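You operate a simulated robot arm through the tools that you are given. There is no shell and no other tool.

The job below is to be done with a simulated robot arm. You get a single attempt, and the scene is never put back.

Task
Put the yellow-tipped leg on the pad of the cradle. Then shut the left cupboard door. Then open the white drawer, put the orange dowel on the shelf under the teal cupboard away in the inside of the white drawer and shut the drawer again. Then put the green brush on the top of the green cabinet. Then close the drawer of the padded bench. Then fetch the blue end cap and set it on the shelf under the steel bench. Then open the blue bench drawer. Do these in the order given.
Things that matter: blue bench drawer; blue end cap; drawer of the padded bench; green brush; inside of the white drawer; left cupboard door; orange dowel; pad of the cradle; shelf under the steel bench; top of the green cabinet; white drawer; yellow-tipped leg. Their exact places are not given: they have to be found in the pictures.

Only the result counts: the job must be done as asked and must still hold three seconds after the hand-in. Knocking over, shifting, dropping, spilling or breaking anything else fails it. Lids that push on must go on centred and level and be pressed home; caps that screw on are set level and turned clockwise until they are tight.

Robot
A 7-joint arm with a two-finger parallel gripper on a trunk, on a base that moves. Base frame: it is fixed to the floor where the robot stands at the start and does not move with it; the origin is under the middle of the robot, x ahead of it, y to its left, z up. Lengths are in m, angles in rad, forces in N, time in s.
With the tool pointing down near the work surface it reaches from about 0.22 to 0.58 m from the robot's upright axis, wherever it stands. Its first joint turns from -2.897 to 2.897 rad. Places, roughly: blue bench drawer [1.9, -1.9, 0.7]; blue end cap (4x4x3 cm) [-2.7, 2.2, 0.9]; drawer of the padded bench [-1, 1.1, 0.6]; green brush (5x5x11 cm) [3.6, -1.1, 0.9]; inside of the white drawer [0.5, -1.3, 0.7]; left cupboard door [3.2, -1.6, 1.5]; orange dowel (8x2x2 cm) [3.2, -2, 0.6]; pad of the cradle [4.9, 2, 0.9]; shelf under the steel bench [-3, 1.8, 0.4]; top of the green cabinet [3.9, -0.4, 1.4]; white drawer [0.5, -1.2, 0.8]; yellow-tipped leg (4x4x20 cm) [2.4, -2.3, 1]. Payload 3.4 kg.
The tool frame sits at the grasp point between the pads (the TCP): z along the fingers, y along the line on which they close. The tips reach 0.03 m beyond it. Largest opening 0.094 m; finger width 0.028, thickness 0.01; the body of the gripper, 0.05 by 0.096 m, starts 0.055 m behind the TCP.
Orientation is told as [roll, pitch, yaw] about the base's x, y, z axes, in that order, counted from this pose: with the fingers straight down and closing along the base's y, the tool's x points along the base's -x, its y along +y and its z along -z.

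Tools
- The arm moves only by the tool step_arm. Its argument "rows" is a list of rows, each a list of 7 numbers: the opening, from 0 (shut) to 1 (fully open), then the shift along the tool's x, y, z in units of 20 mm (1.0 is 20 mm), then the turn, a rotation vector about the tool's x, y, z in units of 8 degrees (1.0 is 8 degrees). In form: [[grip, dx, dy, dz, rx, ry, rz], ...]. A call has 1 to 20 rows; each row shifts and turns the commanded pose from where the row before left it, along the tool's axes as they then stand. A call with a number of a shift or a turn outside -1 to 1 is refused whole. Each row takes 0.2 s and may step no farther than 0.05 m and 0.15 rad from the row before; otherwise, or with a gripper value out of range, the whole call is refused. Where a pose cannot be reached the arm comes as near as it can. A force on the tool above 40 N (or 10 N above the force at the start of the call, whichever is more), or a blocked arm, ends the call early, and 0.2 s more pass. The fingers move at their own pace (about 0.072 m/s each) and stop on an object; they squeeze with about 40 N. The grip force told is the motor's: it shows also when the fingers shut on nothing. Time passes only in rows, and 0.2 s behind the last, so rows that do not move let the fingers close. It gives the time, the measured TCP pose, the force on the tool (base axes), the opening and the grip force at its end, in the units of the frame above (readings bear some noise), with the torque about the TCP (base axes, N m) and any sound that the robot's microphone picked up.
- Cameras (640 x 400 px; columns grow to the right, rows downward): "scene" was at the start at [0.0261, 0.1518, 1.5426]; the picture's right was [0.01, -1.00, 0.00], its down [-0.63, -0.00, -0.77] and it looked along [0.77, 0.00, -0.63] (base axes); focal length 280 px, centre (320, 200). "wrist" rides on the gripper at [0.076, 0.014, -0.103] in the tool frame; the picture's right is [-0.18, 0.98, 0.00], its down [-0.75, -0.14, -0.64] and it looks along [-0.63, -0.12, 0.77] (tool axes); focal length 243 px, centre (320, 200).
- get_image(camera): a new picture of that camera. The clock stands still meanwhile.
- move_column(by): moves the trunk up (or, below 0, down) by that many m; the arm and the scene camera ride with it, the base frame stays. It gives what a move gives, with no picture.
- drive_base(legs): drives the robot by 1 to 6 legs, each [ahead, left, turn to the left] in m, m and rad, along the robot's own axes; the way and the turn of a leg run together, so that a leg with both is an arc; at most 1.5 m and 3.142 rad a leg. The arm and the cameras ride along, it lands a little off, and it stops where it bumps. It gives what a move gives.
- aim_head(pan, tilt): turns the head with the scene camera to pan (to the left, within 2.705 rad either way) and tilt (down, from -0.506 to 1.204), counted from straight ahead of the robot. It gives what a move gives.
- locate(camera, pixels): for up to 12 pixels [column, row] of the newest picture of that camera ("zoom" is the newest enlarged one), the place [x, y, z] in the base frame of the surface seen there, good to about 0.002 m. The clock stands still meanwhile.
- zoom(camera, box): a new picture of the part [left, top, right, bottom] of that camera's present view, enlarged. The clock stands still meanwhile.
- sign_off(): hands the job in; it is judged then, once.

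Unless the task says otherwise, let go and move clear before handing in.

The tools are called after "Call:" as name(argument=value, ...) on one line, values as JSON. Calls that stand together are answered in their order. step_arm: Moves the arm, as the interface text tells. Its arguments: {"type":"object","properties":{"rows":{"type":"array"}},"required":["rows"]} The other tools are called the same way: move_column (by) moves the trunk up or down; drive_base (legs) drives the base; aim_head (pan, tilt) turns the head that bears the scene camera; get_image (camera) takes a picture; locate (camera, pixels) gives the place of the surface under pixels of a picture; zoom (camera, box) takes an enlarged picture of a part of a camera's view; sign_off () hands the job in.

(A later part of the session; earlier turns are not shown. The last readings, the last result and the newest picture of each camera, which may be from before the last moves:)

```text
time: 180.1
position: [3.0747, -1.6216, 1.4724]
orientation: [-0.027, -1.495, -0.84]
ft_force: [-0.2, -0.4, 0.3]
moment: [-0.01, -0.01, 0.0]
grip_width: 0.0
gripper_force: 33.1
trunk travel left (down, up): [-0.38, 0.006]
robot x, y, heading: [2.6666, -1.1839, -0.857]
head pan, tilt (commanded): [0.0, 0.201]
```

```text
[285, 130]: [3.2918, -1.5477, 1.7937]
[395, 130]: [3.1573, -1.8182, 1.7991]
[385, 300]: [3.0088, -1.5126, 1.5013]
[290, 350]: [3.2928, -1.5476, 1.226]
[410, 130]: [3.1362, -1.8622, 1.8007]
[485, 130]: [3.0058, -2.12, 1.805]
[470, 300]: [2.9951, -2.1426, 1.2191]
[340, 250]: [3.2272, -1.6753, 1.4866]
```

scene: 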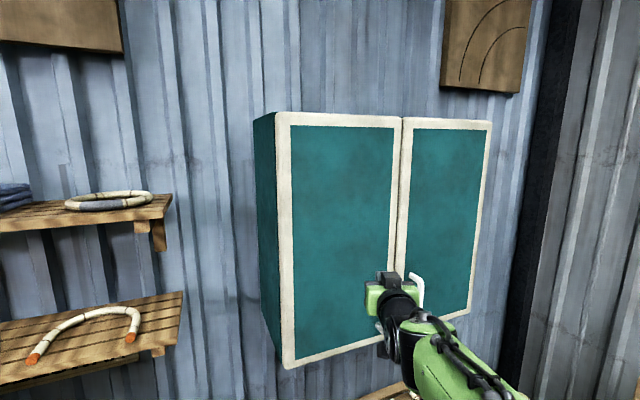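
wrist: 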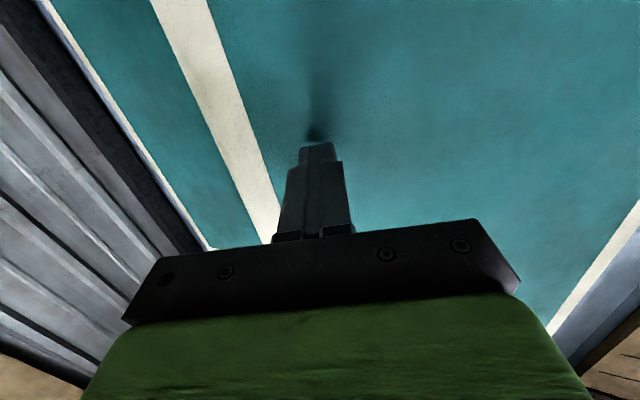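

The left door is flush with the right one. Now I'll back away, fold the arm back to tool-down, and go to the white drawer.

Call:
drive_base(legs=[[-0.5, 0, 0]])

Call:
step_arm(rows=[[0, 1, 0, -1, 0, 0, 0], [0, 1, 0, -1, 0, 0, 0], [0, 1, 0, -1, 0, 0, 0], [0, 1, 0, -1, 0, 0, 0], [0, 1, 0, -1, 0, 0, 0], [0, 1, 0, -1, 0, 0, 0], [0, 0, 0, 0, 0, 1, 0], [0, 0, 0, 0, 0, 1, 0], [0, 0, 0, 0, 0, 1, 0], [0, 0, 0, 0, 0, 1, 0], [0, 0, 0, 0, 0, 1, 0], [0, 0, 0, 0, 0, 1, 0], [0, 0, 0, 0, 0, 1, 0], [0, 0, 0, 0, 0, 1, 0], [0, 0, 0, 0, 0, 1, 0], [0, 0, 0, 0, 0, 1, 0], [0, 0, 0, 0, 0, 0.7, 0], [0, 0, 0, 0, 0, 0, 0]])

```text
time: 183.1
position: [2.7481, -1.2503, 1.4716]
orientation: [-0.026, -1.495, -0.842]
ft_force: [0.2, 0.6, -0.6]
moment: [0.01, -0.02, 0.01]
grip_width: 0.0
gripper_force: 33.2
trunk travel left (down, up): [-0.38, 0.006]
robot x, y, heading: [2.3462, -0.8065, -0.862]
head pan, tilt (commanded): [0.0, 0.201]
```

```text
time: 186.8
position: [2.6655, -1.1522, 1.3615]
orientation: [-0.002, 0.001, -0.87]
ft_force: [0.4, -0.1, 0.4]
moment: [0.0, 0.02, 0.0]
grip_width: 0.0001
gripper_force: 32.6
trunk travel left (down, up): [-0.38, 0.006]
robot x, y, heading: [2.3438, -0.8055, -0.859]
head pan, tilt (commanded): [0.0, 0.201]
```

Tool is down again. Driving toward the marking bench, facing its front.

Call:
drive_base(legs=[[0, 0, -1.163], [0.1, -1.22, 0]])

Call:
aim_head(pan=-0.3, tilt=0.7)

Call:
get_image(camera="scene")

```text
time: 196.0
position: [1.0129, -0.7845, 1.3615]
orientation: [-0.001, 0.001, -2.04]
ft_force: [-1.0, 0.9, 0.1]
moment: [-0.05, -0.03, 0.01]
grip_width: 0.0
gripper_force: 32.6
trunk travel left (down, up): [-0.38, 0.006]
robot x, y, heading: [1.2066, -0.3581, -2.034]
head pan, tilt (commanded): [0.0, 0.201]
```

```text
time: 196.9
position: [1.0134, -0.7854, 1.3612]
orientation: [-0.002, 0.0, -2.04]
ft_force: [0.3, -0.2, 0.1]
moment: [0.0, 0.0, 0.01]
grip_width: 0.0
gripper_force: 33.0
trunk travel left (down, up): [-0.38, 0.006]
robot x, y, heading: [1.2043, -0.3579, -2.034]
head pan, tilt (commanded): [-0.3, 0.7]
```

```text
taken
```

scene: 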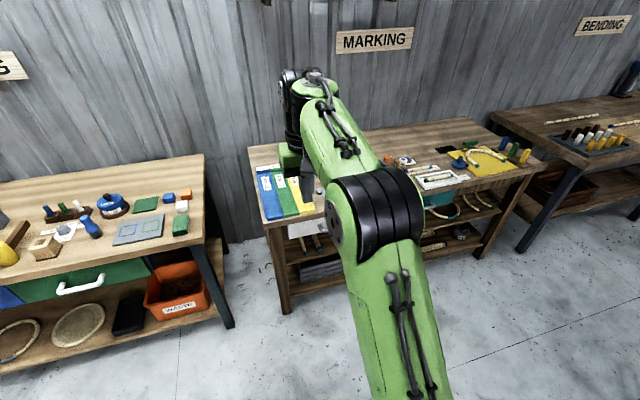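

The white drawer front is partly visible at (300,232) behind the arm. Measuring the bench edge and drawer.

Call:
locate(camera="scene", pixels=[[300, 233], [266, 223], [535, 165], [285, 300], [315, 240], [325, 250], [425, 210], [250, 148]])

Call:
zoom(camera="scene", box=[240, 140, 360, 320])

```text
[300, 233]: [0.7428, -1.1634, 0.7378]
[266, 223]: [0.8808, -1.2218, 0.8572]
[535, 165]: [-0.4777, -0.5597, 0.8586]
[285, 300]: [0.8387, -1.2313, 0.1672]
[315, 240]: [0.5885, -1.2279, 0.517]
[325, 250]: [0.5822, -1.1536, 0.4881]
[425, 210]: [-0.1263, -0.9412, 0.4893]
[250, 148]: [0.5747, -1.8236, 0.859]
```

```text
2.22 times, centred on (300, 230) of scene
```

zoom: 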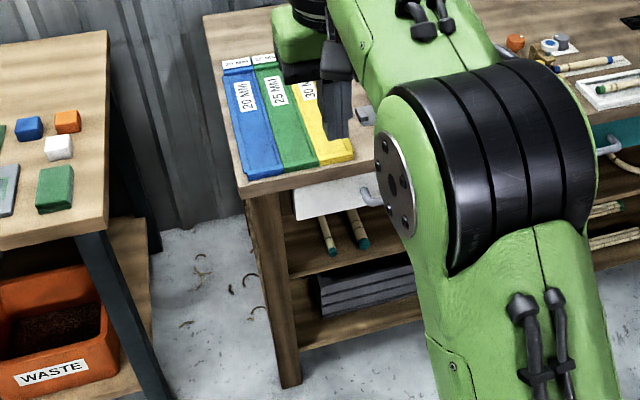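

I'll turn the base a bit to the right so the arm no longer hides the white drawer.

Call:
drive_base(legs=[[0, -0.25, -0.5]])

Call:
aim_head(pan=0.3, tilt=0.8)

Call:
get_image(camera="scene")

```text
time: 198.7
position: [0.6447, -0.4776, 1.3612]
orientation: [-0.002, -0.001, -2.542]
ft_force: [-0.2, 1.3, -0.4]
moment: [0.0, -0.02, 0.0]
grip_width: 0.0
gripper_force: 32.6
trunk travel left (down, up): [-0.38, 0.006]
robot x, y, heading: [1.0203, -0.1958, -2.533]
head pan, tilt (commanded): [-0.3, 0.7]
```

```text
time: 199.7
position: [0.6443, -0.478, 1.3613]
orientation: [-0.001, -0.001, -2.544]
ft_force: [0.1, -0.3, 0.1]
moment: [0.01, 0.0, 0.04]
grip_width: 0.0
gripper_force: 33.1
trunk travel left (down, up): [-0.38, 0.006]
robot x, y, heading: [1.0213, -0.1958, -2.528]
head pan, tilt (commanded): [0.3, 0.799]
```

```text
taken
```

scene: 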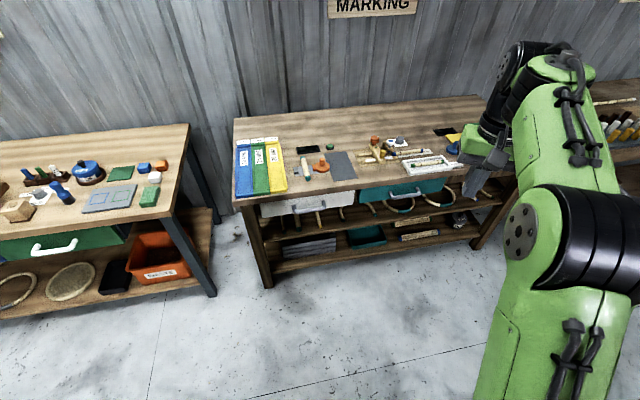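

The white drawer is visible at (308,205). Enlarging to find its handle.

Call:
zoom(camera="scene", box=[240, 165, 380, 265])

Call:
locate(camera="zoom", pixels=[[250, 205], [250, 195], [375, 190], [240, 160], [300, 215], [100, 200], [520, 140], [310, 180], [345, 195], [180, 215], [250, 212], [248, 188]])

```text
4.00 times, centred on (310, 215) of scene
```

zoom: 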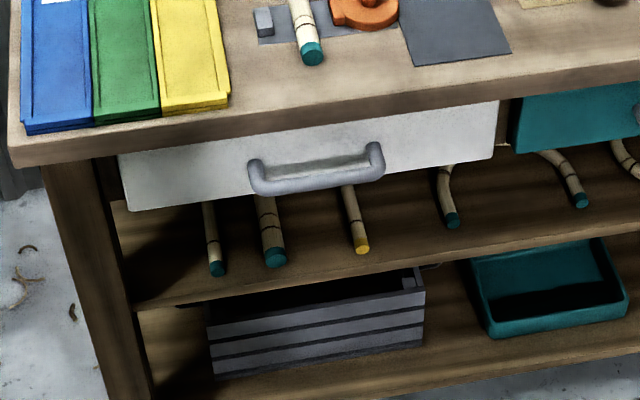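

```text
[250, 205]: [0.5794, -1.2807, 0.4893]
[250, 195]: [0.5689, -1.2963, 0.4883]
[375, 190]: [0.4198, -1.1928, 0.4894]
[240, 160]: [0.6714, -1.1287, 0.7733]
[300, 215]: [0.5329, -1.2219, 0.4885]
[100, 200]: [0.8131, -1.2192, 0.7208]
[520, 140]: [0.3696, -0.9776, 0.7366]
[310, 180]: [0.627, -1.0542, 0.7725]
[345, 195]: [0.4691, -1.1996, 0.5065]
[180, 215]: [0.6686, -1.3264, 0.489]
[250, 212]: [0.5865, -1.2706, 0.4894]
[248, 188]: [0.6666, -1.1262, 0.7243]
```

The handle bar is near (0.63,-1.05,0.772), about 5 cm in front of the drawer face. Measuring its ends and the drawer's extents.

Call:
locate(camera="zoom", pixels=[[255, 175], [265, 184], [290, 184], [330, 178], [350, 175], [372, 150], [130, 180], [490, 115], [480, 150], [140, 200], [380, 165], [310, 165]])

Call:
zoom(camera="scene", box=[285, 185, 350, 225])

Call:
aim_head(pan=-2.0, tilt=1.1)

Call:
get_image(camera="scene")

```text
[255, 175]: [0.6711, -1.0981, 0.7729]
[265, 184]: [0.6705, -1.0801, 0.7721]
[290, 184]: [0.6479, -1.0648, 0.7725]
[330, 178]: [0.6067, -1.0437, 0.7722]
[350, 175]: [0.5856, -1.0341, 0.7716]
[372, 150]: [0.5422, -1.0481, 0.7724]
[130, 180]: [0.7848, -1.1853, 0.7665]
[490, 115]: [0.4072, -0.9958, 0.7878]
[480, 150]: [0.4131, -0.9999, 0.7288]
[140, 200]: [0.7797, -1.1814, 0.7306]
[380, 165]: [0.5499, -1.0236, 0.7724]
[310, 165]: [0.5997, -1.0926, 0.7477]
```

```text
9.85 times, centred on (318, 205) of scene
```

zoom: 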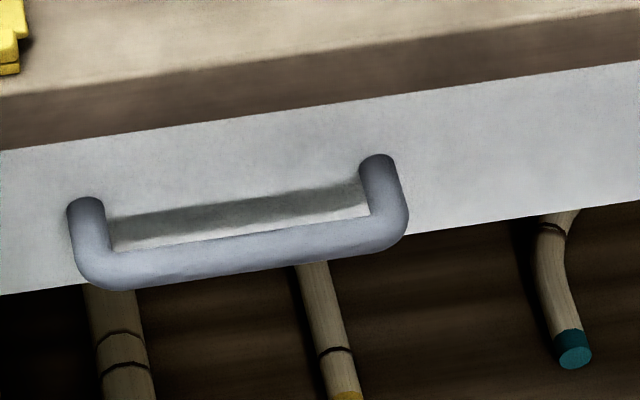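

```text
time: 201.9
position: [0.6449, -0.4775, 1.3619]
orientation: [-0.001, 0.001, -2.542]
ft_force: [0.3, 0.8, -0.3]
moment: [-0.03, 0.02, -0.01]
grip_width: 0.0
gripper_force: 33.7
trunk travel left (down, up): [-0.38, 0.006]
robot x, y, heading: [1.0199, -0.193, -2.538]
head pan, tilt (commanded): [-2.0, 1.1]
```

```text
taken
```

scene: 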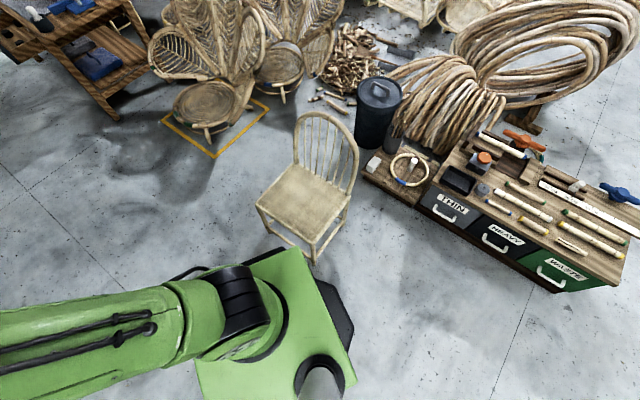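

The chair stands close to the base; I'll measure its legs to keep clear.

Call:
locate(camera="scene", pixels=[[315, 262], [262, 240], [347, 225], [270, 205], [312, 240], [258, 207], [340, 300], [352, 330]])

Call:
zoom(camera="scene", box=[220, 100, 400, 340])

```text
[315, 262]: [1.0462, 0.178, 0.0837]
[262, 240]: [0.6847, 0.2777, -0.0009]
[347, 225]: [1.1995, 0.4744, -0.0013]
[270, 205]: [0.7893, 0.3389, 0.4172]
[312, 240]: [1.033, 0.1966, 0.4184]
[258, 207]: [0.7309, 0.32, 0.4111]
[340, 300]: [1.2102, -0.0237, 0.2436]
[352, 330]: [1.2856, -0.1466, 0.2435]
```

```text
1.67 times, centred on (310, 220) of scene
```

zoom: 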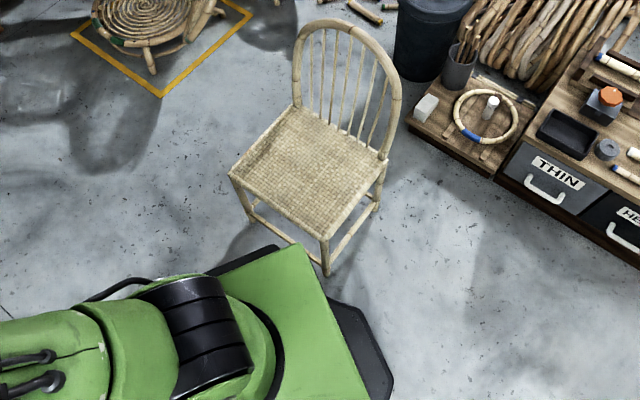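

The chair legs are at (1.05,0.18) and (0.68,0.28), so I'll keep the base below y≈-0.2. I'll turn to face the white drawer, stand 0.65 m from its handle, and lower the trunk.

Call:
drive_base(legs=[[0.1, 0, 0], [0, 0, 0.514], [0.22, 0.06, 0]])

Call:
move_column(by=-0.33)

Call:
aim_head(pan=0.0, tilt=0.7)

Call:
get_image(camera="scene")

```text
time: 205.8
position: [0.7109, -0.9083, 1.3628]
orientation: [-0.002, 0.002, -2.027]
ft_force: [-0.2, -0.7, -0.3]
moment: [0.0, 0.01, -0.02]
grip_width: 0.0
gripper_force: 32.8
trunk travel left (down, up): [-0.38, 0.006]
robot x, y, heading: [0.8973, -0.473, -2.016]
head pan, tilt (commanded): [-2.0, 1.1]
```

```text
time: 209.0
position: [0.7109, -0.9076, 1.0314]
orientation: [-0.001, -0.003, -2.028]
ft_force: [0.2, -0.3, 0.4]
moment: [0.0, -0.04, 0.04]
grip_width: 0.0001
gripper_force: 33.5
trunk travel left (down, up): [-0.05, 0.336]
robot x, y, heading: [0.901, -0.475, -2.018]
head pan, tilt (commanded): [-2.0, 1.1]
```

```text
time: 211.0
position: [0.7108, -0.9074, 1.0301]
orientation: [-0.001, -0.002, -2.029]
ft_force: [0.5, 0.3, 1.3]
moment: [0.0, 0.01, -0.03]
grip_width: 0.0001
gripper_force: 33.8
trunk travel left (down, up): [-0.05, 0.336]
robot x, y, heading: [0.8989, -0.474, -2.012]
head pan, tilt (commanded): [0.0, 0.7]
```

```text
taken
```

scene: 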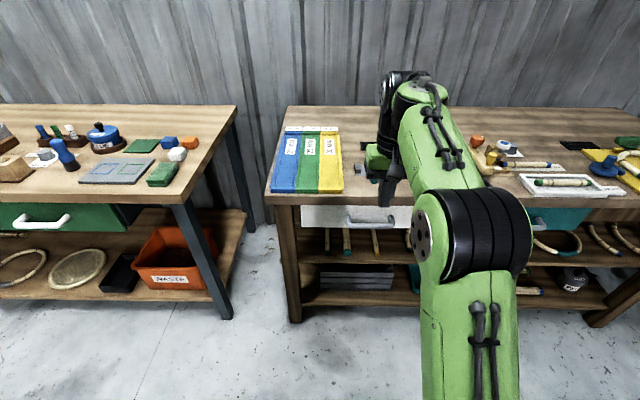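

Spinning the tool 90° and then tilting it to point forward.

Call:
step_arm(rows=[[0, 0, 0, 0, 0, 0, 1], [0, 0, 0, 0, 0, 0, 1], [0, 0, 0, 0, 0, 0, 1], [0, 0, 0, 0, 0, 0, 1], [0, 0, 0, 0, 0, 0, 1], [0, 0, 0, 0, 0, 0, 1], [0, 0, 0, 0, 0, 0, 1], [0, 0, 0, 0, 0, 0, 1], [0, 0, 0, 0, 0, 0, 1], [0, 0, 0, 0, 0, 0, 1], [0, 0, 0, 0, 0, 0, 1], [0, 0, 0, 0, 0, 0, 0.25], [0, 0, 0, 0, 0, 0, 0]])

```text
time: 213.8
position: [0.7105, -0.9069, 1.0307]
orientation: [0.0, 0.0, 2.684]
ft_force: [0.2, 0.4, -0.6]
moment: [-0.01, 0.0, 0.0]
grip_width: 0.0
gripper_force: 32.6
trunk travel left (down, up): [-0.05, 0.336]
robot x, y, heading: [0.8993, -0.4785, -2.014]
head pan, tilt (commanded): [0.0, 0.7]
```

Spin reached. Now tilting forward with a small advance.

Call:
step_arm(rows=[[0, 0, 0, 0, -1, 0, 0], [0, 0, 0, 0, -1, 0, 0], [0, 0, 0, 0, -1, 0, 0], [0, 0, 0, 0, -1, 0, 0], [0, 0, 0, 0.5, -1, 0, 0], [0, 0, 0, 0.5, -1, 0, 0], [0, 0, 0, 0.5, -1, 0, 0], [0, 0, 0, 0.5, -1, 0, 0], [0, 0, 0, 0.5, -1, 0, 0], [0, 0, 0, 0.5, -1, 0, 0], [0, 0, 0, 0.5, -1, 0, 0], [0, 0, 0, 0, -0.25, 0, 0], [0.5, 0, 0, 0, 0, 0, 0], [0.5, 0, 0, 0, 0, 0, 0]])

Call:
get_image(camera="wrist")

Call:
get_image(camera="scene")

```text
time: 216.8
position: [0.685, -0.9585, 0.994]
orientation: [1.572, -0.002, 2.685]
ft_force: [-0.1, 0.0, -1.0]
moment: [-0.05, 0.01, 0.03]
grip_width: 0.0471
gripper_force: 0.1
trunk travel left (down, up): [-0.05, 0.336]
robot x, y, heading: [0.8962, -0.4758, -2.016]
head pan, tilt (commanded): [0.0, 0.7]
```

```text
taken
```

wrist: 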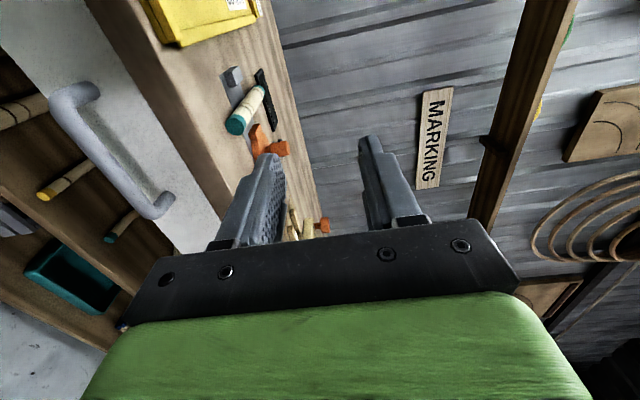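

```text
taken
```

scene: 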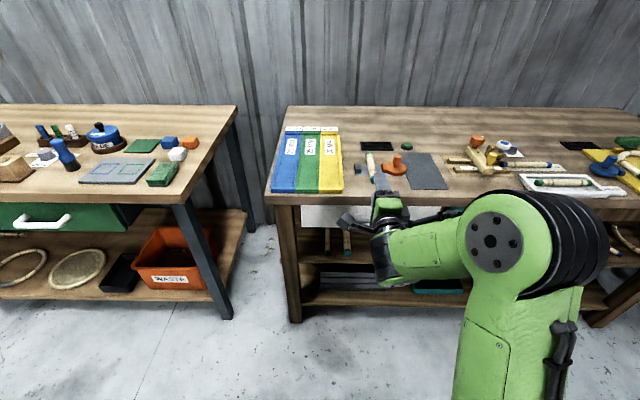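

The tool points horizontally at the drawer; the handle appears at the left of the wrist picture (110,160). Measuring the bar.

Call:
locate(camera="wrist", pixels=[[75, 120], [95, 155], [120, 190], [105, 170], [60, 95], [150, 210], [150, 150], [90, 140], [88, 160], [80, 135]])

Call:
zoom(camera="wrist", box=[20, 60, 220, 240])

```text
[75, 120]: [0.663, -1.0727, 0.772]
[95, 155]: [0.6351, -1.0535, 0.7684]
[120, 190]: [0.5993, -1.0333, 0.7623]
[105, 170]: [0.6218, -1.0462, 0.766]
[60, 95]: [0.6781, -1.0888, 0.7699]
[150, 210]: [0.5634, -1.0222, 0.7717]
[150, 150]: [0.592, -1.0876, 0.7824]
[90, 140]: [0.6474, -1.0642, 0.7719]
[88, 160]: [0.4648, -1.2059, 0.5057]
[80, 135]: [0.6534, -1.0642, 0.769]
```

```text
2.22 times, centred on (120, 150) of wrist
```

zoom: 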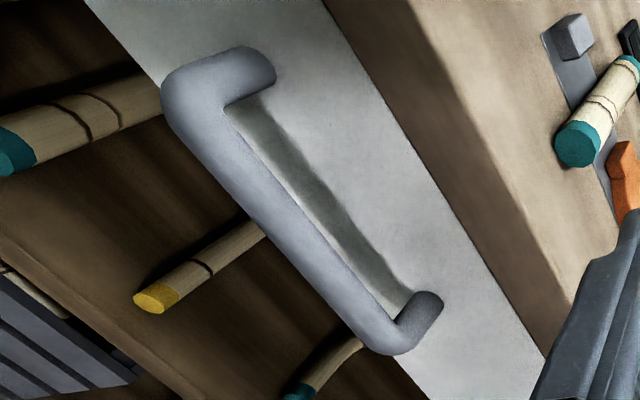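

The bar axis is at about (0.621,-1.054,0.763). I'll lower the gripper to bar height first, staying in front.

Call:
step_arm(rows=[[0.5, -0.064, -0.963, 0, 0, 0, 0], [0.5, -0.064, -0.963, 0, 0, 0, 0], [0.5, -0.064, -0.963, 0, 0, 0, 0], [0.5, -0.064, -0.963, 0, 0, 0, 0], [0.5, -0.064, -0.963, 0, 0, 0, 0], [0.5, -0.064, -0.963, 0, 0, 0, 0], [0.5, -0.064, -0.963, 0, 0, 0, 0], [0.5, -0.064, -0.963, 0, 0, 0, 0], [0.5, -0.064, -0.963, 0, 0, 0, 0], [0.5, -0.064, -0.963, 0, 0, 0, 0], [0.5, -0.064, -0.963, 0, 0, 0, 0], [0.5, -0.064, -0.963, 0, 0, 0, 0], [0.5, 0, 0, 0, 0, 0, 0]])

Call:
get_image(camera="wrist")

```text
time: 219.6
position: [0.6391, -1.007, 0.791]
orientation: [1.569, -0.001, 2.686]
ft_force: [-1.2, -0.4, 0.2]
moment: [-0.01, 0.01, -0.01]
grip_width: 0.0471
gripper_force: 0.0
out of reach, approached as far as the arm can: row 4, 5, 6, 7, 8, 9, 10, 11, 12
trunk travel left (down, up): [-0.05, 0.336]
robot x, y, heading: [0.8974, -0.4759, -2.019]
head pan, tilt (commanded): [0.0, 0.7]
```

```text
taken
```

wrist: 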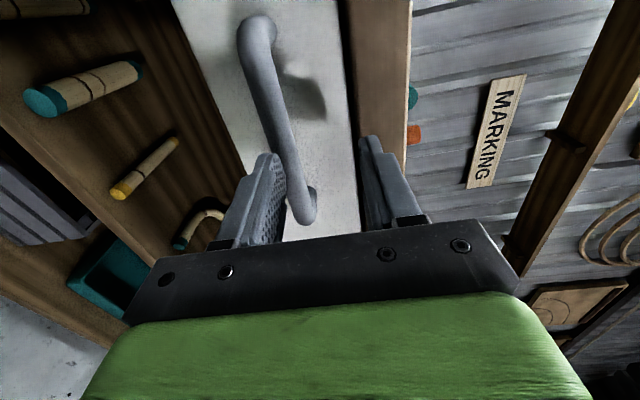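

The arm could not go fully low with that posture; it sits at z 0.791 with the tips about 1 cm short of the bar. I'll lower the trunk 2.8 cm to get to bar height.

Call:
move_column(by=-0.028)

Call:
get_image(camera="wrist")

```text
time: 220.3
position: [0.6399, -1.0062, 0.7648]
orientation: [1.569, 0.0, 2.685]
ft_force: [-0.4, 0.0, -0.7]
moment: [0.02, 0.0, 0.01]
grip_width: 0.0471
gripper_force: 0.1
trunk travel left (down, up): [-0.022, 0.364]
robot x, y, heading: [0.8977, -0.477, -2.018]
head pan, tilt (commanded): [0.0, 0.7]
```

```text
taken
```

wrist: 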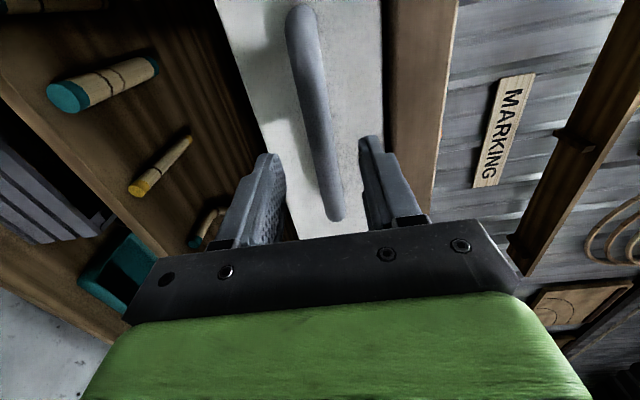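

The bar now lies between the fingers (wrist 318,130). Advancing 5 cm and closing on it.

Call:
step_arm(rows=[[0.5, 0, 0, 0.5, 0, 0, 0], [0.5, 0, 0, 0.7, 0, 0, 0], [0.5, 0, 0, 0.7, 0, 0, 0], [0.5, 0, 0, 0.6, 0, 0, 0], [0.5, 0, 0, 0, 0, 0, 0]])

Call:
get_image(camera="wrist")

```text
time: 221.5
position: [0.6176, -1.0536, 0.7628]
orientation: [1.569, -0.001, 2.686]
ft_force: [-1.2, 0.6, -0.1]
moment: [-0.03, -0.03, 0.03]
grip_width: 0.047
gripper_force: 0.1
trunk travel left (down, up): [-0.022, 0.364]
robot x, y, heading: [0.8999, -0.4761, -2.012]
head pan, tilt (commanded): [0.0, 0.7]
```

```text
taken
```

wrist: 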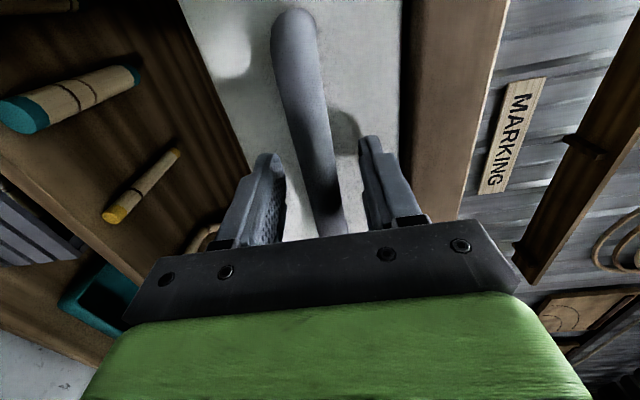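

The bar is between the fingers at the TCP. Closing the gripper.

Call:
step_arm(rows=[[0.3, 0, 0, 0, 0, 0, 0], [0.1, 0, 0, 0, 0, 0, 0], [0, 0, 0, 0, 0, 0, 0], [0, 0, 0, 0, 0, 0, 0], [0, 0, 0, 0, 0, 0, 0]])

```text
time: 222.7
position: [0.6193, -1.0516, 0.7653]
orientation: [1.572, -0.003, 2.687]
ft_force: [-0.5, -1.5, 10.9]
moment: [-0.09, -0.1, 0.18]
grip_width: 0.0224
gripper_force: 45.0
trunk travel left (down, up): [-0.022, 0.364]
robot x, y, heading: [0.8994, -0.4735, -2.018]
head pan, tilt (commanded): [0.0, 0.7]
```

The handle is gripped (22 mm). I'll pull the drawer open by driving the base straight back.

Call:
drive_base(legs=[[-0.1, 0, 0]])

Call:
get_image(camera="scene")

```text
time: 223.8
position: [0.6643, -0.9612, 0.7654]
orientation: [1.573, -0.003, 2.689]
ft_force: [7.3, -2.4, 14.2]
moment: [-0.1, -0.14, 0.06]
grip_width: 0.0225
gripper_force: 45.2
trunk travel left (down, up): [-0.022, 0.364]
robot x, y, heading: [0.9431, -0.3837, -2.018]
head pan, tilt (commanded): [0.0, 0.7]
```

```text
taken
```

scene: 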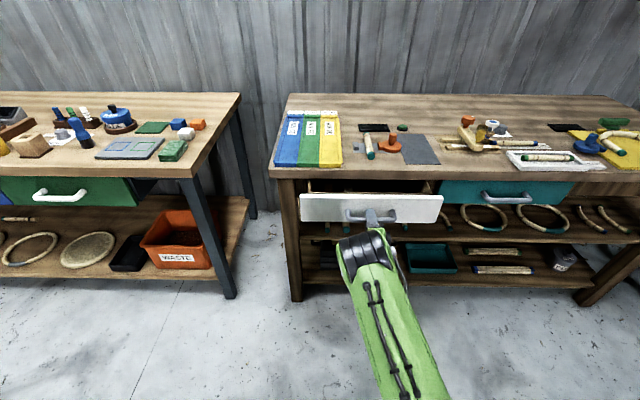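

The drawer comes out smoothly. Pulling another 12 cm.

Call:
drive_base(legs=[[-0.12, 0, 0]])

Call:
get_image(camera="scene")

```text
time: 225.1
position: [0.717, -0.8548, 0.7654]
orientation: [1.574, 0.0, 2.691]
ft_force: [10.8, -4.1, 8.0]
moment: [-0.05, -0.07, -0.01]
grip_width: 0.0223
gripper_force: 45.4
trunk travel left (down, up): [-0.022, 0.364]
robot x, y, heading: [0.9932, -0.2784, -2.015]
head pan, tilt (commanded): [0.0, 0.7]
```

```text
taken
```

scene: 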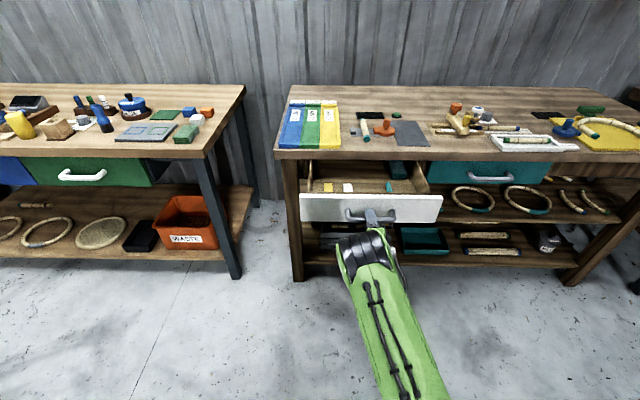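

The drawer is about 22 cm open with small things inside at (328,187), (347,187), (395,183). Looking closer.

Call:
zoom(camera="scene", box=[290, 145, 450, 235])

Call:
locate(camera="zoom", pixels=[[100, 165], [200, 180], [300, 160], [470, 150], [150, 170], [395, 165], [230, 175], [350, 120], [100, 125], [50, 200], [600, 195], [300, 190]])

```text
4.00 times, centred on (370, 190) of scene
```

zoom: 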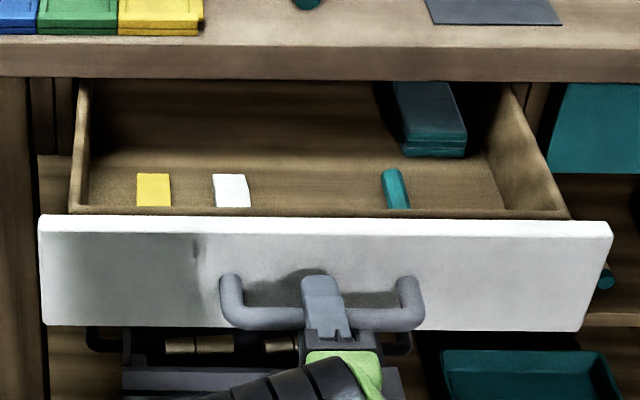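

```text
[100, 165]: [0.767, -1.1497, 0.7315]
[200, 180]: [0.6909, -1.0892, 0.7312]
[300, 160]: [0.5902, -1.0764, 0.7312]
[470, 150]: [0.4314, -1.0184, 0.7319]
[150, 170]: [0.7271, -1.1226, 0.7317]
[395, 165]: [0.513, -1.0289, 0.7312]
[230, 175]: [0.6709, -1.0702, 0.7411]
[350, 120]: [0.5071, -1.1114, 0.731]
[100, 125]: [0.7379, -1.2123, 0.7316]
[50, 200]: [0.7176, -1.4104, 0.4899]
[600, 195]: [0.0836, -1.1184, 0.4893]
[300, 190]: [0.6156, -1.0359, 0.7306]
```

The interior floor is at z 0.731 with a free area around (0.60,-1.08). I'll release the handle and back the fingers off.

Call:
step_arm(rows=[[0.3, 0, 0, 0, 0, 0, 0], [0.5, 0, 0, 0, 0, 0, 0], [0.55, 0, 0, 0, 0, 0, 0], [0.55, 0, 0, 0, 0, 0, 0]])

Call:
drive_base(legs=[[-0.07, 0, 0]])

Call:
get_image(camera="scene")

Call:
get_image(camera="wrist")

```text
time: 226.1
position: [0.7171, -0.8543, 0.7643]
orientation: [1.572, -0.001, 2.692]
ft_force: [-0.7, 0.0, 0.3]
moment: [0.0, -0.04, 0.0]
grip_width: 0.0519
gripper_force: 0.0
trunk travel left (down, up): [-0.022, 0.364]
robot x, y, heading: [0.9937, -0.2785, -2.016]
head pan, tilt (commanded): [0.0, 0.7]
```

```text
time: 227.1
position: [0.7467, -0.7912, 0.7643]
orientation: [1.571, 0.0, 2.691]
ft_force: [0.0, 0.0, 0.9]
moment: [-0.03, 0.02, -0.01]
grip_width: 0.0518
gripper_force: 0.2
trunk travel left (down, up): [-0.022, 0.364]
robot x, y, heading: [1.0255, -0.2141, -2.022]
head pan, tilt (commanded): [0.0, 0.7]
```

```text
taken
```

scene: 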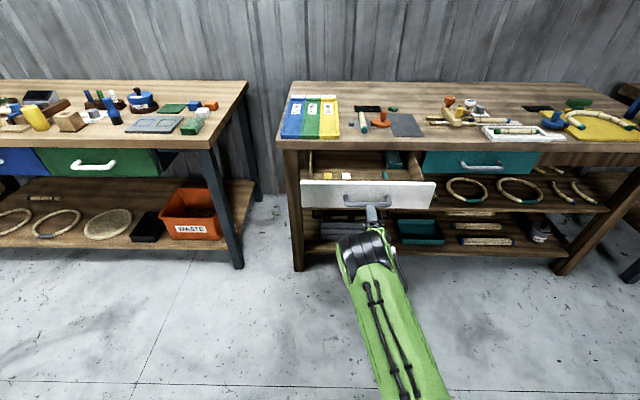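

```text
taken
```

wrist: 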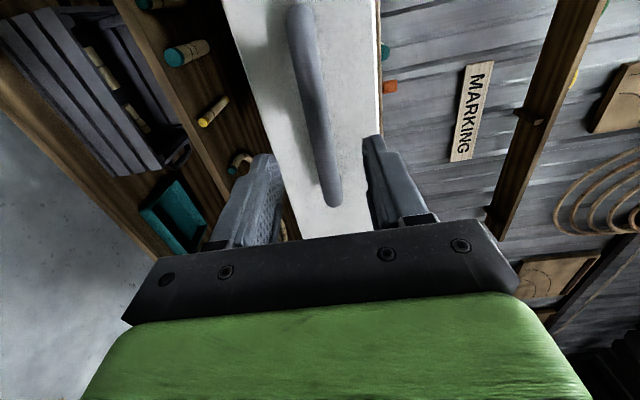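

The drawer stays open and the gripper is clear of the handle. I'll raise the trunk and fold the tool back to pointing down.

Call:
move_column(by=0.25)

Call:
step_arm(rows=[[0.5, 0, 0, -1, 0, 0, 0], [0.5, 0, 0, -1, 0, 0, 0], [0.5, 0, 0, -1, 0, 0, 0], [0.5, 0, 0, -0.5, 1, 0, 0], [0.5, 0, 0, -0.5, 1, 0, 0], [0.5, 0, 0, -0.5, 1, 0, 0], [0.5, 0, 0, 0, 1, 0, 0], [0.5, 0, 0, 0, 1, 0, 0], [0.5, 0, 0, 0, 1, 0, 0], [0.5, 0, 0, 0, 1, 0, 0], [0.5, 0, 0, 0, 1, 0, 0], [0.5, 0, 0, 0, 1, 0, 0], [0.5, 0, 0, 0, 1, 0, 0], [0.5, 0, 0, 0, 1, 0, 0], [0.5, 0, 0, 0, 0.25, 0, 0], [0.5, 0, 0, 0, 0, 0, 0]])

Call:
step_arm(rows=[[0.5, 0, 0, 0, 0, 0, -1], [0.5, 0, 0, 0, 0, 0, -1], [0.5, 0, 0, 0, 0, 0, -1], [0.5, 0, 0, 0, 0, 0, -1], [0.5, 0, 0, 0, 0, 0, -1], [0.5, 0, 0, 0, 0, 0, -1], [0.5, 0, 0, 0, 0, 0, -1], [0.5, 0, 0, 0, 0, 0, -1], [0.5, 0, 0, 0, 0, 0, -1], [0.5, 0, 0, 0, 0, 0, -1], [0.5, 0, 0, 0, 0, 0, -1], [0.5, 0, 0, 0, 0, 0, -0.25], [0.5, 0, 0, 0, 0, 0, 0]])

```text
time: 229.7
position: [0.7464, -0.7913, 1.0146]
orientation: [1.573, 0.0, 2.692]
ft_force: [0.3, -1.1, 0.1]
moment: [0.02, 0.0, 0.01]
grip_width: 0.0518
gripper_force: 0.1
trunk travel left (down, up): [-0.272, 0.114]
robot x, y, heading: [1.0238, -0.2134, -2.02]
head pan, tilt (commanded): [0.0, 0.7]
```

```text
time: 233.1
position: [0.7844, -0.7105, 1.0175]
orientation: [-0.001, 0.0, 2.691]
ft_force: [0.1, -0.5, 0.0]
moment: [0.03, -0.02, -0.03]
grip_width: 0.0472
gripper_force: 0.1
trunk travel left (down, up): [-0.272, 0.114]
robot x, y, heading: [1.0231, -0.2132, -2.02]
head pan, tilt (commanded): [0.0, 0.7]
```

```text
time: 235.9
position: [0.7851, -0.711, 1.0191]
orientation: [0.0, -0.001, -2.019]
ft_force: [0.3, 0.1, 0.4]
moment: [0.02, -0.01, -0.02]
grip_width: 0.047
gripper_force: 0.0
trunk travel left (down, up): [-0.272, 0.114]
robot x, y, heading: [1.0229, -0.2131, -2.02]
head pan, tilt (commanded): [0.0, 0.7]
```

Tool is down again. I'll pull the arm in and drive toward the shelf under the cupboard.

Call:
step_arm(rows=[[0.5, 1, 0, 0, 0, 0, 0], [0.5, 1, 0, 0, 0, 0, 0], [0.5, 1, 0, 0, 0, 0, 0], [0.5, 1, 0, 0, 0, 0, 0], [0.5, 1, 0, 0, 0, 0, 0], [0.5, 1, 0, 0, 0, 0, 0], [0.5, 1, 0, 0, 0, 0, 0], [0.5, 1, 0, 0, 0, 0, 0]])

Call:
drive_base(legs=[[0.12, 0, 0], [0, 1.45, 0], [0, 0, 1.564], [0.45, -0.45, 0]])

Call:
aim_head(pan=-0.1, tilt=0.7)

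Call:
get_image(camera="scene")

```text
time: 237.7
position: [0.8565, -0.5666, 1.0171]
orientation: [0.001, -0.002, -2.019]
ft_force: [-0.7, 0.0, -0.4]
moment: [0.0, 0.04, -0.03]
grip_width: 0.0469
gripper_force: 0.1
trunk travel left (down, up): [-0.272, 0.114]
robot x, y, heading: [1.0209, -0.215, -2.018]
head pan, tilt (commanded): [0.0, 0.7]
```

```text
time: 252.6
position: [2.822, -1.7239, 1.0175]
orientation: [0.0, -0.001, -0.464]
ft_force: [-0.1, 0.3, -1.2]
moment: [0.03, 0.0, 0.02]
grip_width: 0.0473
gripper_force: 0.2
trunk travel left (down, up): [-0.272, 0.114]
robot x, y, heading: [2.4726, -1.5504, -0.462]
head pan, tilt (commanded): [0.0, 0.7]
```

```text
time: 253.3
position: [2.8228, -1.7231, 1.0164]
orientation: [0.0, -0.002, -0.465]
ft_force: [0.8, 0.2, -0.2]
moment: [0.0, 0.0, -0.01]
grip_width: 0.0475
gripper_force: 0.1
trunk travel left (down, up): [-0.272, 0.114]
robot x, y, heading: [2.4713, -1.5505, -0.455]
head pan, tilt (commanded): [-0.099, 0.7]
```

```text
taken
```

scene: 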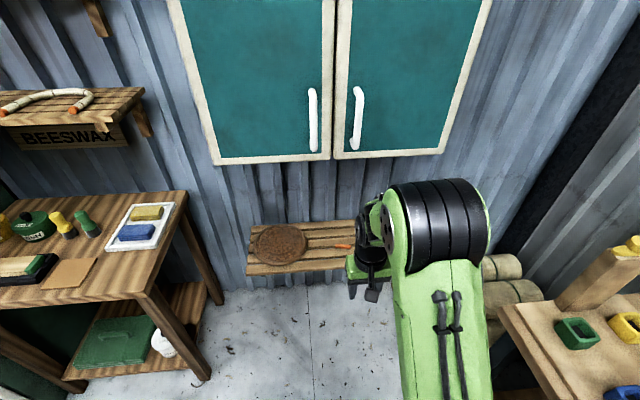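

The orange dowel is at (343,246) beside the arm. Zooming to measure its position and orientation.

Call:
zoom(camera="scene", box=[240, 205, 380, 290])

Call:
locate(camera="zoom", pixels=[[430, 187], [480, 185], [500, 184], [455, 186], [440, 192], [505, 178], [60, 310], [500, 270], [280, 220], [400, 100], [450, 230], [520, 80]])

Call:
get_image(camera="wrist")

```text
4.57 times, centred on (310, 248) of scene
```

zoom: 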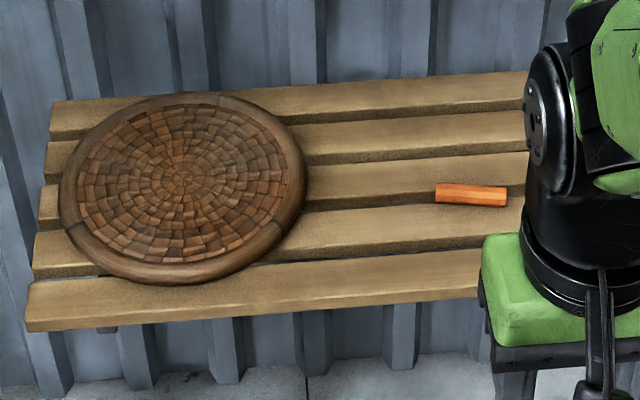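

```text
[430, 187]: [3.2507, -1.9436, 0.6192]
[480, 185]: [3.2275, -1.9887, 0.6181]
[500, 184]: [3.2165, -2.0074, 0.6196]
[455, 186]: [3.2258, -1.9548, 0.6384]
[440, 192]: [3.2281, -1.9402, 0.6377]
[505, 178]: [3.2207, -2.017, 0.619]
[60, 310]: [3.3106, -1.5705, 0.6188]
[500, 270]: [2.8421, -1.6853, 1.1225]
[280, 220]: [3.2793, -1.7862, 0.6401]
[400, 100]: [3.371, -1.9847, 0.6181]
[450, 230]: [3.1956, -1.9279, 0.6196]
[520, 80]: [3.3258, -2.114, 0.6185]
```

```text
taken
```

wrist: 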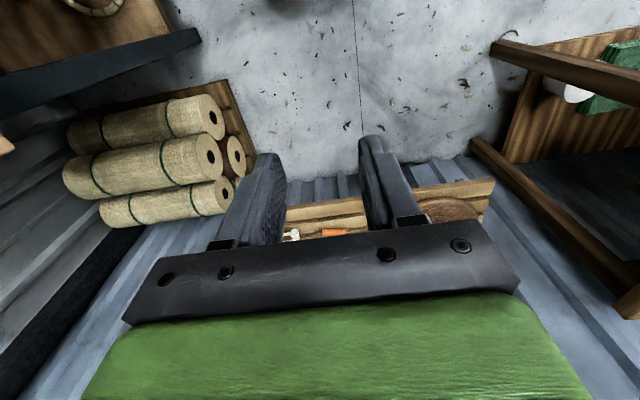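

The shelf surface is at z 0.619, dowel top ≈0.638. A finer zoom to get its axis.

Call:
zoom(camera="scene", box=[325, 232, 365, 260])

Call:
locate(camera="zoom", pixels=[[160, 190], [200, 195], [250, 200], [300, 205], [350, 210], [380, 215], [170, 210], [370, 235], [160, 175], [385, 200], [270, 215], [270, 190]])

```text
14.29 times, centred on (345, 246) of scene
```

zoom: 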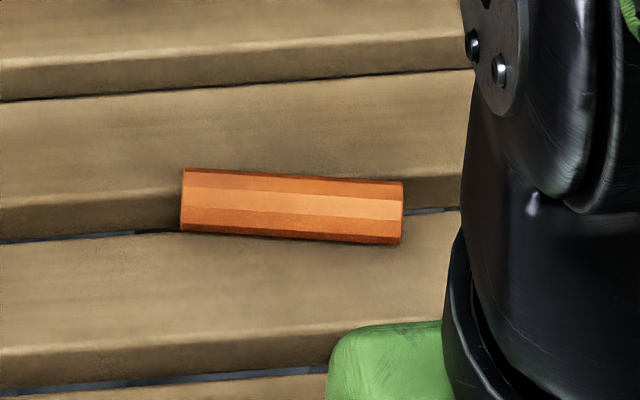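

```text
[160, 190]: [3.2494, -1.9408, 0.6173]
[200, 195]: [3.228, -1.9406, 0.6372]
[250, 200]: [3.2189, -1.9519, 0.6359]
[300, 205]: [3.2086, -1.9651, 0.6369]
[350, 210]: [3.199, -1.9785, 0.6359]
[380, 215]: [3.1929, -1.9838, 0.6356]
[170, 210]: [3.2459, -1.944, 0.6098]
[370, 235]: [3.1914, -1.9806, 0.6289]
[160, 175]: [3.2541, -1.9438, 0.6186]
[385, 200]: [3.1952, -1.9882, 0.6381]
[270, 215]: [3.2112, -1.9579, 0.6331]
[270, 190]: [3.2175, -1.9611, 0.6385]
```

The dowel's centre is about (3.210,-1.963), axis at ≈54°. I'll spin the tool so the fingers close across it, then lower the trunk here in front of the shelf.

Call:
step_arm(rows=[[0.5, 0, 0, 0, 0, 0, -1], [0.5, 0, 0, 0, 0, 0, -1], [0.5, 0, 0, 0, 0, 0, -1], [0.5, 0, 0, 0, 0, 0, -1], [0.5, 0, 0, 0, 0, 0, -1], [0.5, 0, 0, 0, 0, 0, -1], [0.5, 0, 0, 0, 0, 0, -1], [0.5, 0, 0, 0, 0, 0, -1], [0.5, 0, 0, 0, 0, 0, -1], [0.5, 0, 0, 0, 0, 0, -1], [0.5, 0, 0, 0, 0, 0, -0.05], [0.5, 0, 0, 0, 0, 0, 0]])

Call:
move_column(by=-0.2)

```text
time: 255.9
position: [2.822, -1.7227, 1.0174]
orientation: [-0.003, -0.002, 0.941]
ft_force: [0.9, -0.8, 0.6]
moment: [-0.03, 0.0, -0.02]
grip_width: 0.047
gripper_force: 0.0
trunk travel left (down, up): [-0.272, 0.114]
robot x, y, heading: [2.4718, -1.5494, -0.464]
head pan, tilt (commanded): [-0.099, 0.7]
```

```text
time: 258.1
position: [2.8229, -1.7234, 0.8167]
orientation: [-0.001, -0.001, 0.938]
ft_force: [-0.1, -0.3, -0.6]
moment: [-0.03, -0.04, -0.03]
grip_width: 0.0468
gripper_force: 0.1
trunk travel left (down, up): [-0.072, 0.314]
robot x, y, heading: [2.4718, -1.5485, -0.461]
head pan, tilt (commanded): [-0.099, 0.7]
```

Driving 0.32 m ahead to bring the shelf within reach.

Call:
drive_base(legs=[[0.32, 0, 0]])

Call:
aim_head(pan=0.0, tilt=0.9)

Call:
get_image(camera="scene")

Call:
get_image(camera="wrist")

```text
time: 260.2
position: [3.107, -1.8638, 0.8176]
orientation: [-0.002, -0.002, 0.939]
ft_force: [0.0, 0.2, -0.2]
moment: [-0.05, 0.0, 0.01]
grip_width: 0.0468
gripper_force: 0.1
trunk travel left (down, up): [-0.072, 0.314]
robot x, y, heading: [2.7581, -1.6933, -0.459]
head pan, tilt (commanded): [-0.099, 0.7]
```

```text
time: 260.9
position: [3.1072, -1.8635, 0.8162]
orientation: [-0.002, -0.002, 0.938]
ft_force: [1.0, 0.1, 0.2]
moment: [-0.02, 0.0, 0.02]
grip_width: 0.0468
gripper_force: 0.1
trunk travel left (down, up): [-0.072, 0.314]
robot x, y, heading: [2.7588, -1.6883, -0.459]
head pan, tilt (commanded): [0.0, 0.901]
```

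```text
taken
```

scene: 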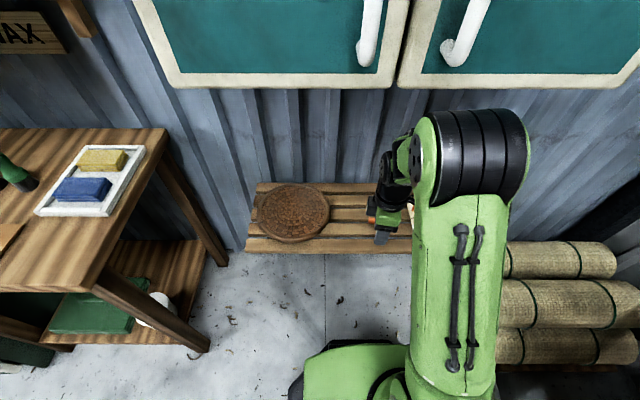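

```text
taken
```

wrist: 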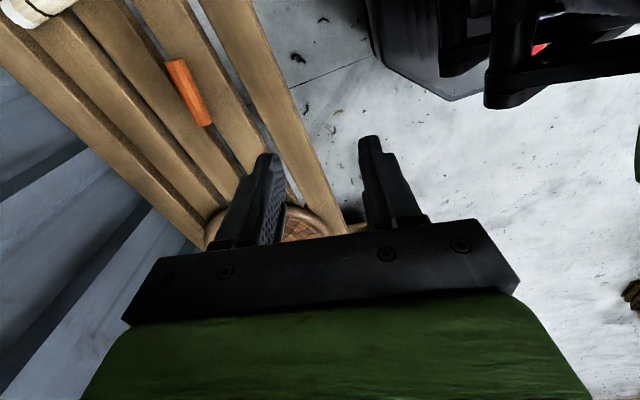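

The wrist picture shows the dowel at (188,92). Measuring from this camera.

Call:
locate(camera="wrist", pixels=[[173, 64], [180, 77], [188, 92], [196, 107], [205, 121], [182, 95], [194, 88]])

Call:
zoom(camera="wrist", box=[140, 40, 240, 140])

```text
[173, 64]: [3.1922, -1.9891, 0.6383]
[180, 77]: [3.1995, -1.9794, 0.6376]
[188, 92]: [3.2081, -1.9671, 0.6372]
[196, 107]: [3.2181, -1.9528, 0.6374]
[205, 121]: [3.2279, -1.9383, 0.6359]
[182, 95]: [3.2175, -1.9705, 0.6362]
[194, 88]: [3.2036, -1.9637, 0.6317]
```

```text
4.00 times, centred on (190, 90) of wrist
```

zoom: 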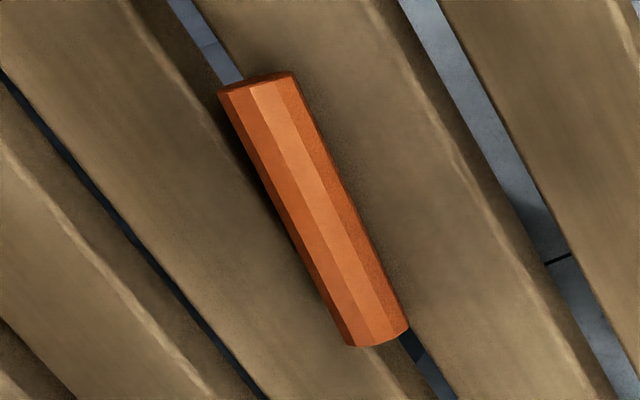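

The dowel's centre is (3.2105,-1.9635), axis 55°. Moving the TCP above it at the present height, then partly down.

Call:
step_arm(rows=[[0.55, 0.122, -0.89, 0, 0, 0, 0], [0.55, 0.122, -0.89, 0, 0, 0, 0], [0.55, 0.122, -0.89, 0, 0, 0, 0], [0.55, 0.122, -0.89, 0, 0, 0, 0], [0.55, 0.122, -0.89, 0, 0, 0, 0], [0.55, 0.122, -0.89, 0, 0, 0, 0], [0.55, 0.122, -0.89, 0, 0, 0, 0], [0.55, 0.122, -0.89, 0, 0, 0, 0], [0.55, 0, 0, 1, 0, 0, 0], [0.55, 0, 0, 1, 0, 0, 0], [0.55, 0, 0, 1, 0, 0, 0], [0.55, 0, 0, 1, 0, 0, 0], [0.55, 0, 0, 1, 0, 0, 0], [0.55, 0, 0, 0, 0, 0, 0]])

Call:
get_image(camera="wrist")

Call:
get_image(camera="scene")

```text
time: 263.9
position: [3.2114, -1.9638, 0.7187]
orientation: [-0.002, 0.0, 0.939]
ft_force: [-0.3, 0.4, -0.4]
moment: [0.03, -0.04, 0.01]
grip_width: 0.0516
gripper_force: 0.2
trunk travel left (down, up): [-0.072, 0.314]
robot x, y, heading: [2.755, -1.6918, -0.464]
head pan, tilt (commanded): [0.0, 0.901]
```

```text
taken
```

wrist: 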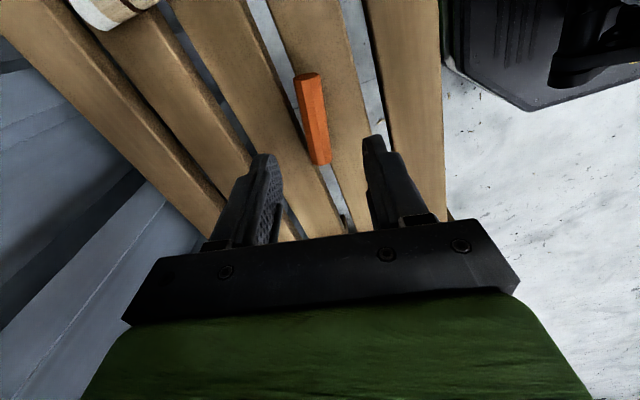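

```text
taken
```

scene: 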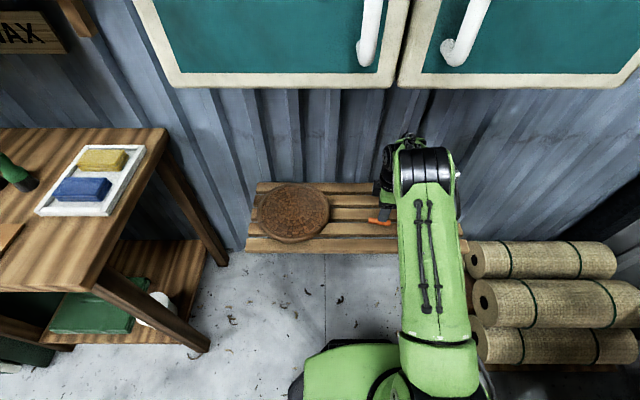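

The dowel is between the fingers. Descending to z≈0.654 and closing.

Call:
step_arm(rows=[[0.55, 0, 0, 0.8, 0, 0, 0], [0.55, 0, 0, 0.8, 0, 0, 0], [0.55, 0, 0, 0.8, 0, 0, 0], [0.55, 0, 0, 0.4, 0, 0, 0], [0.55, 0, 0, 0.4, 0, 0, 0], [0.55, 0, 0, 0, 0, 0, 0]])

Call:
get_image(camera="wrist")

```text
time: 265.3
position: [3.2112, -1.9639, 0.6527]
orientation: [-0.003, -0.001, 0.938]
ft_force: [-0.7, 0.3, 0.3]
moment: [0.01, 0.02, 0.02]
grip_width: 0.0518
gripper_force: 0.0
trunk travel left (down, up): [-0.072, 0.314]
robot x, y, heading: [2.7596, -1.6915, -0.465]
head pan, tilt (commanded): [0.0, 0.901]
```

```text
taken
```

wrist: 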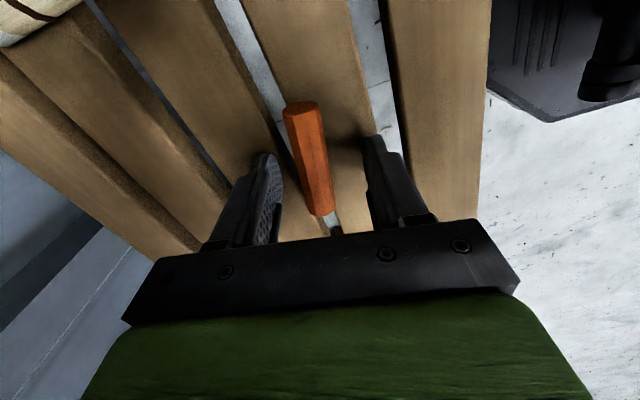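

Call:
step_arm(rows=[[0.35, 0, 0, 0, 0, 0, 0], [0.2, 0, 0, 0, 0, 0, 0], [0, 0, 0, 0, 0, 0, 0], [0, 0, 0, 0, 0, 0, 0], [0, 0, 0, 0, 0, 0, 0]])

Call:
step_arm(rows=[[0, 0, 0, -0.5, 0, 0, 0], [0, 0, 0, -1, 0, 0, 0], [0, 0, 0, -1, 0, 0, 0], [0, 0, 0, -1, 0, 0, 0], [0, 0, 0, -1, 0, 0, 0], [0, 0, 0, -1, 0, 0, 0], [0, 0, 0, 0, 0, 0, 0]])

Call:
get_image(camera="wrist")

```text
time: 266.5
position: [3.2109, -1.9647, 0.6527]
orientation: [-0.001, -0.001, 0.938]
ft_force: [-0.3, 0.5, -0.2]
moment: [-0.03, 0.02, 0.04]
grip_width: 0.0183
gripper_force: 40.1
trunk travel left (down, up): [-0.072, 0.314]
robot x, y, heading: [2.7572, -1.6915, -0.459]
head pan, tilt (commanded): [0.0, 0.901]
```

```text
time: 268.1
position: [3.21, -1.9635, 0.7644]
orientation: [-0.001, -0.002, 0.938]
ft_force: [0.6, 0.3, -1.0]
moment: [-0.01, 0.02, -0.01]
grip_width: 0.0183
gripper_force: 39.9
trunk travel left (down, up): [-0.072, 0.314]
robot x, y, heading: [2.7572, -1.6893, -0.462]
head pan, tilt (commanded): [0.0, 0.901]
```

```text
taken
```

wrist: 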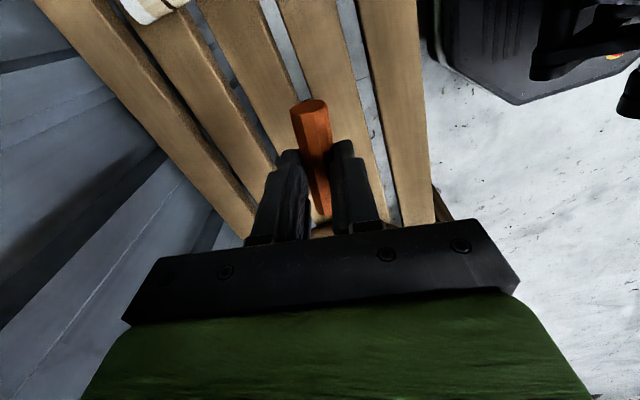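

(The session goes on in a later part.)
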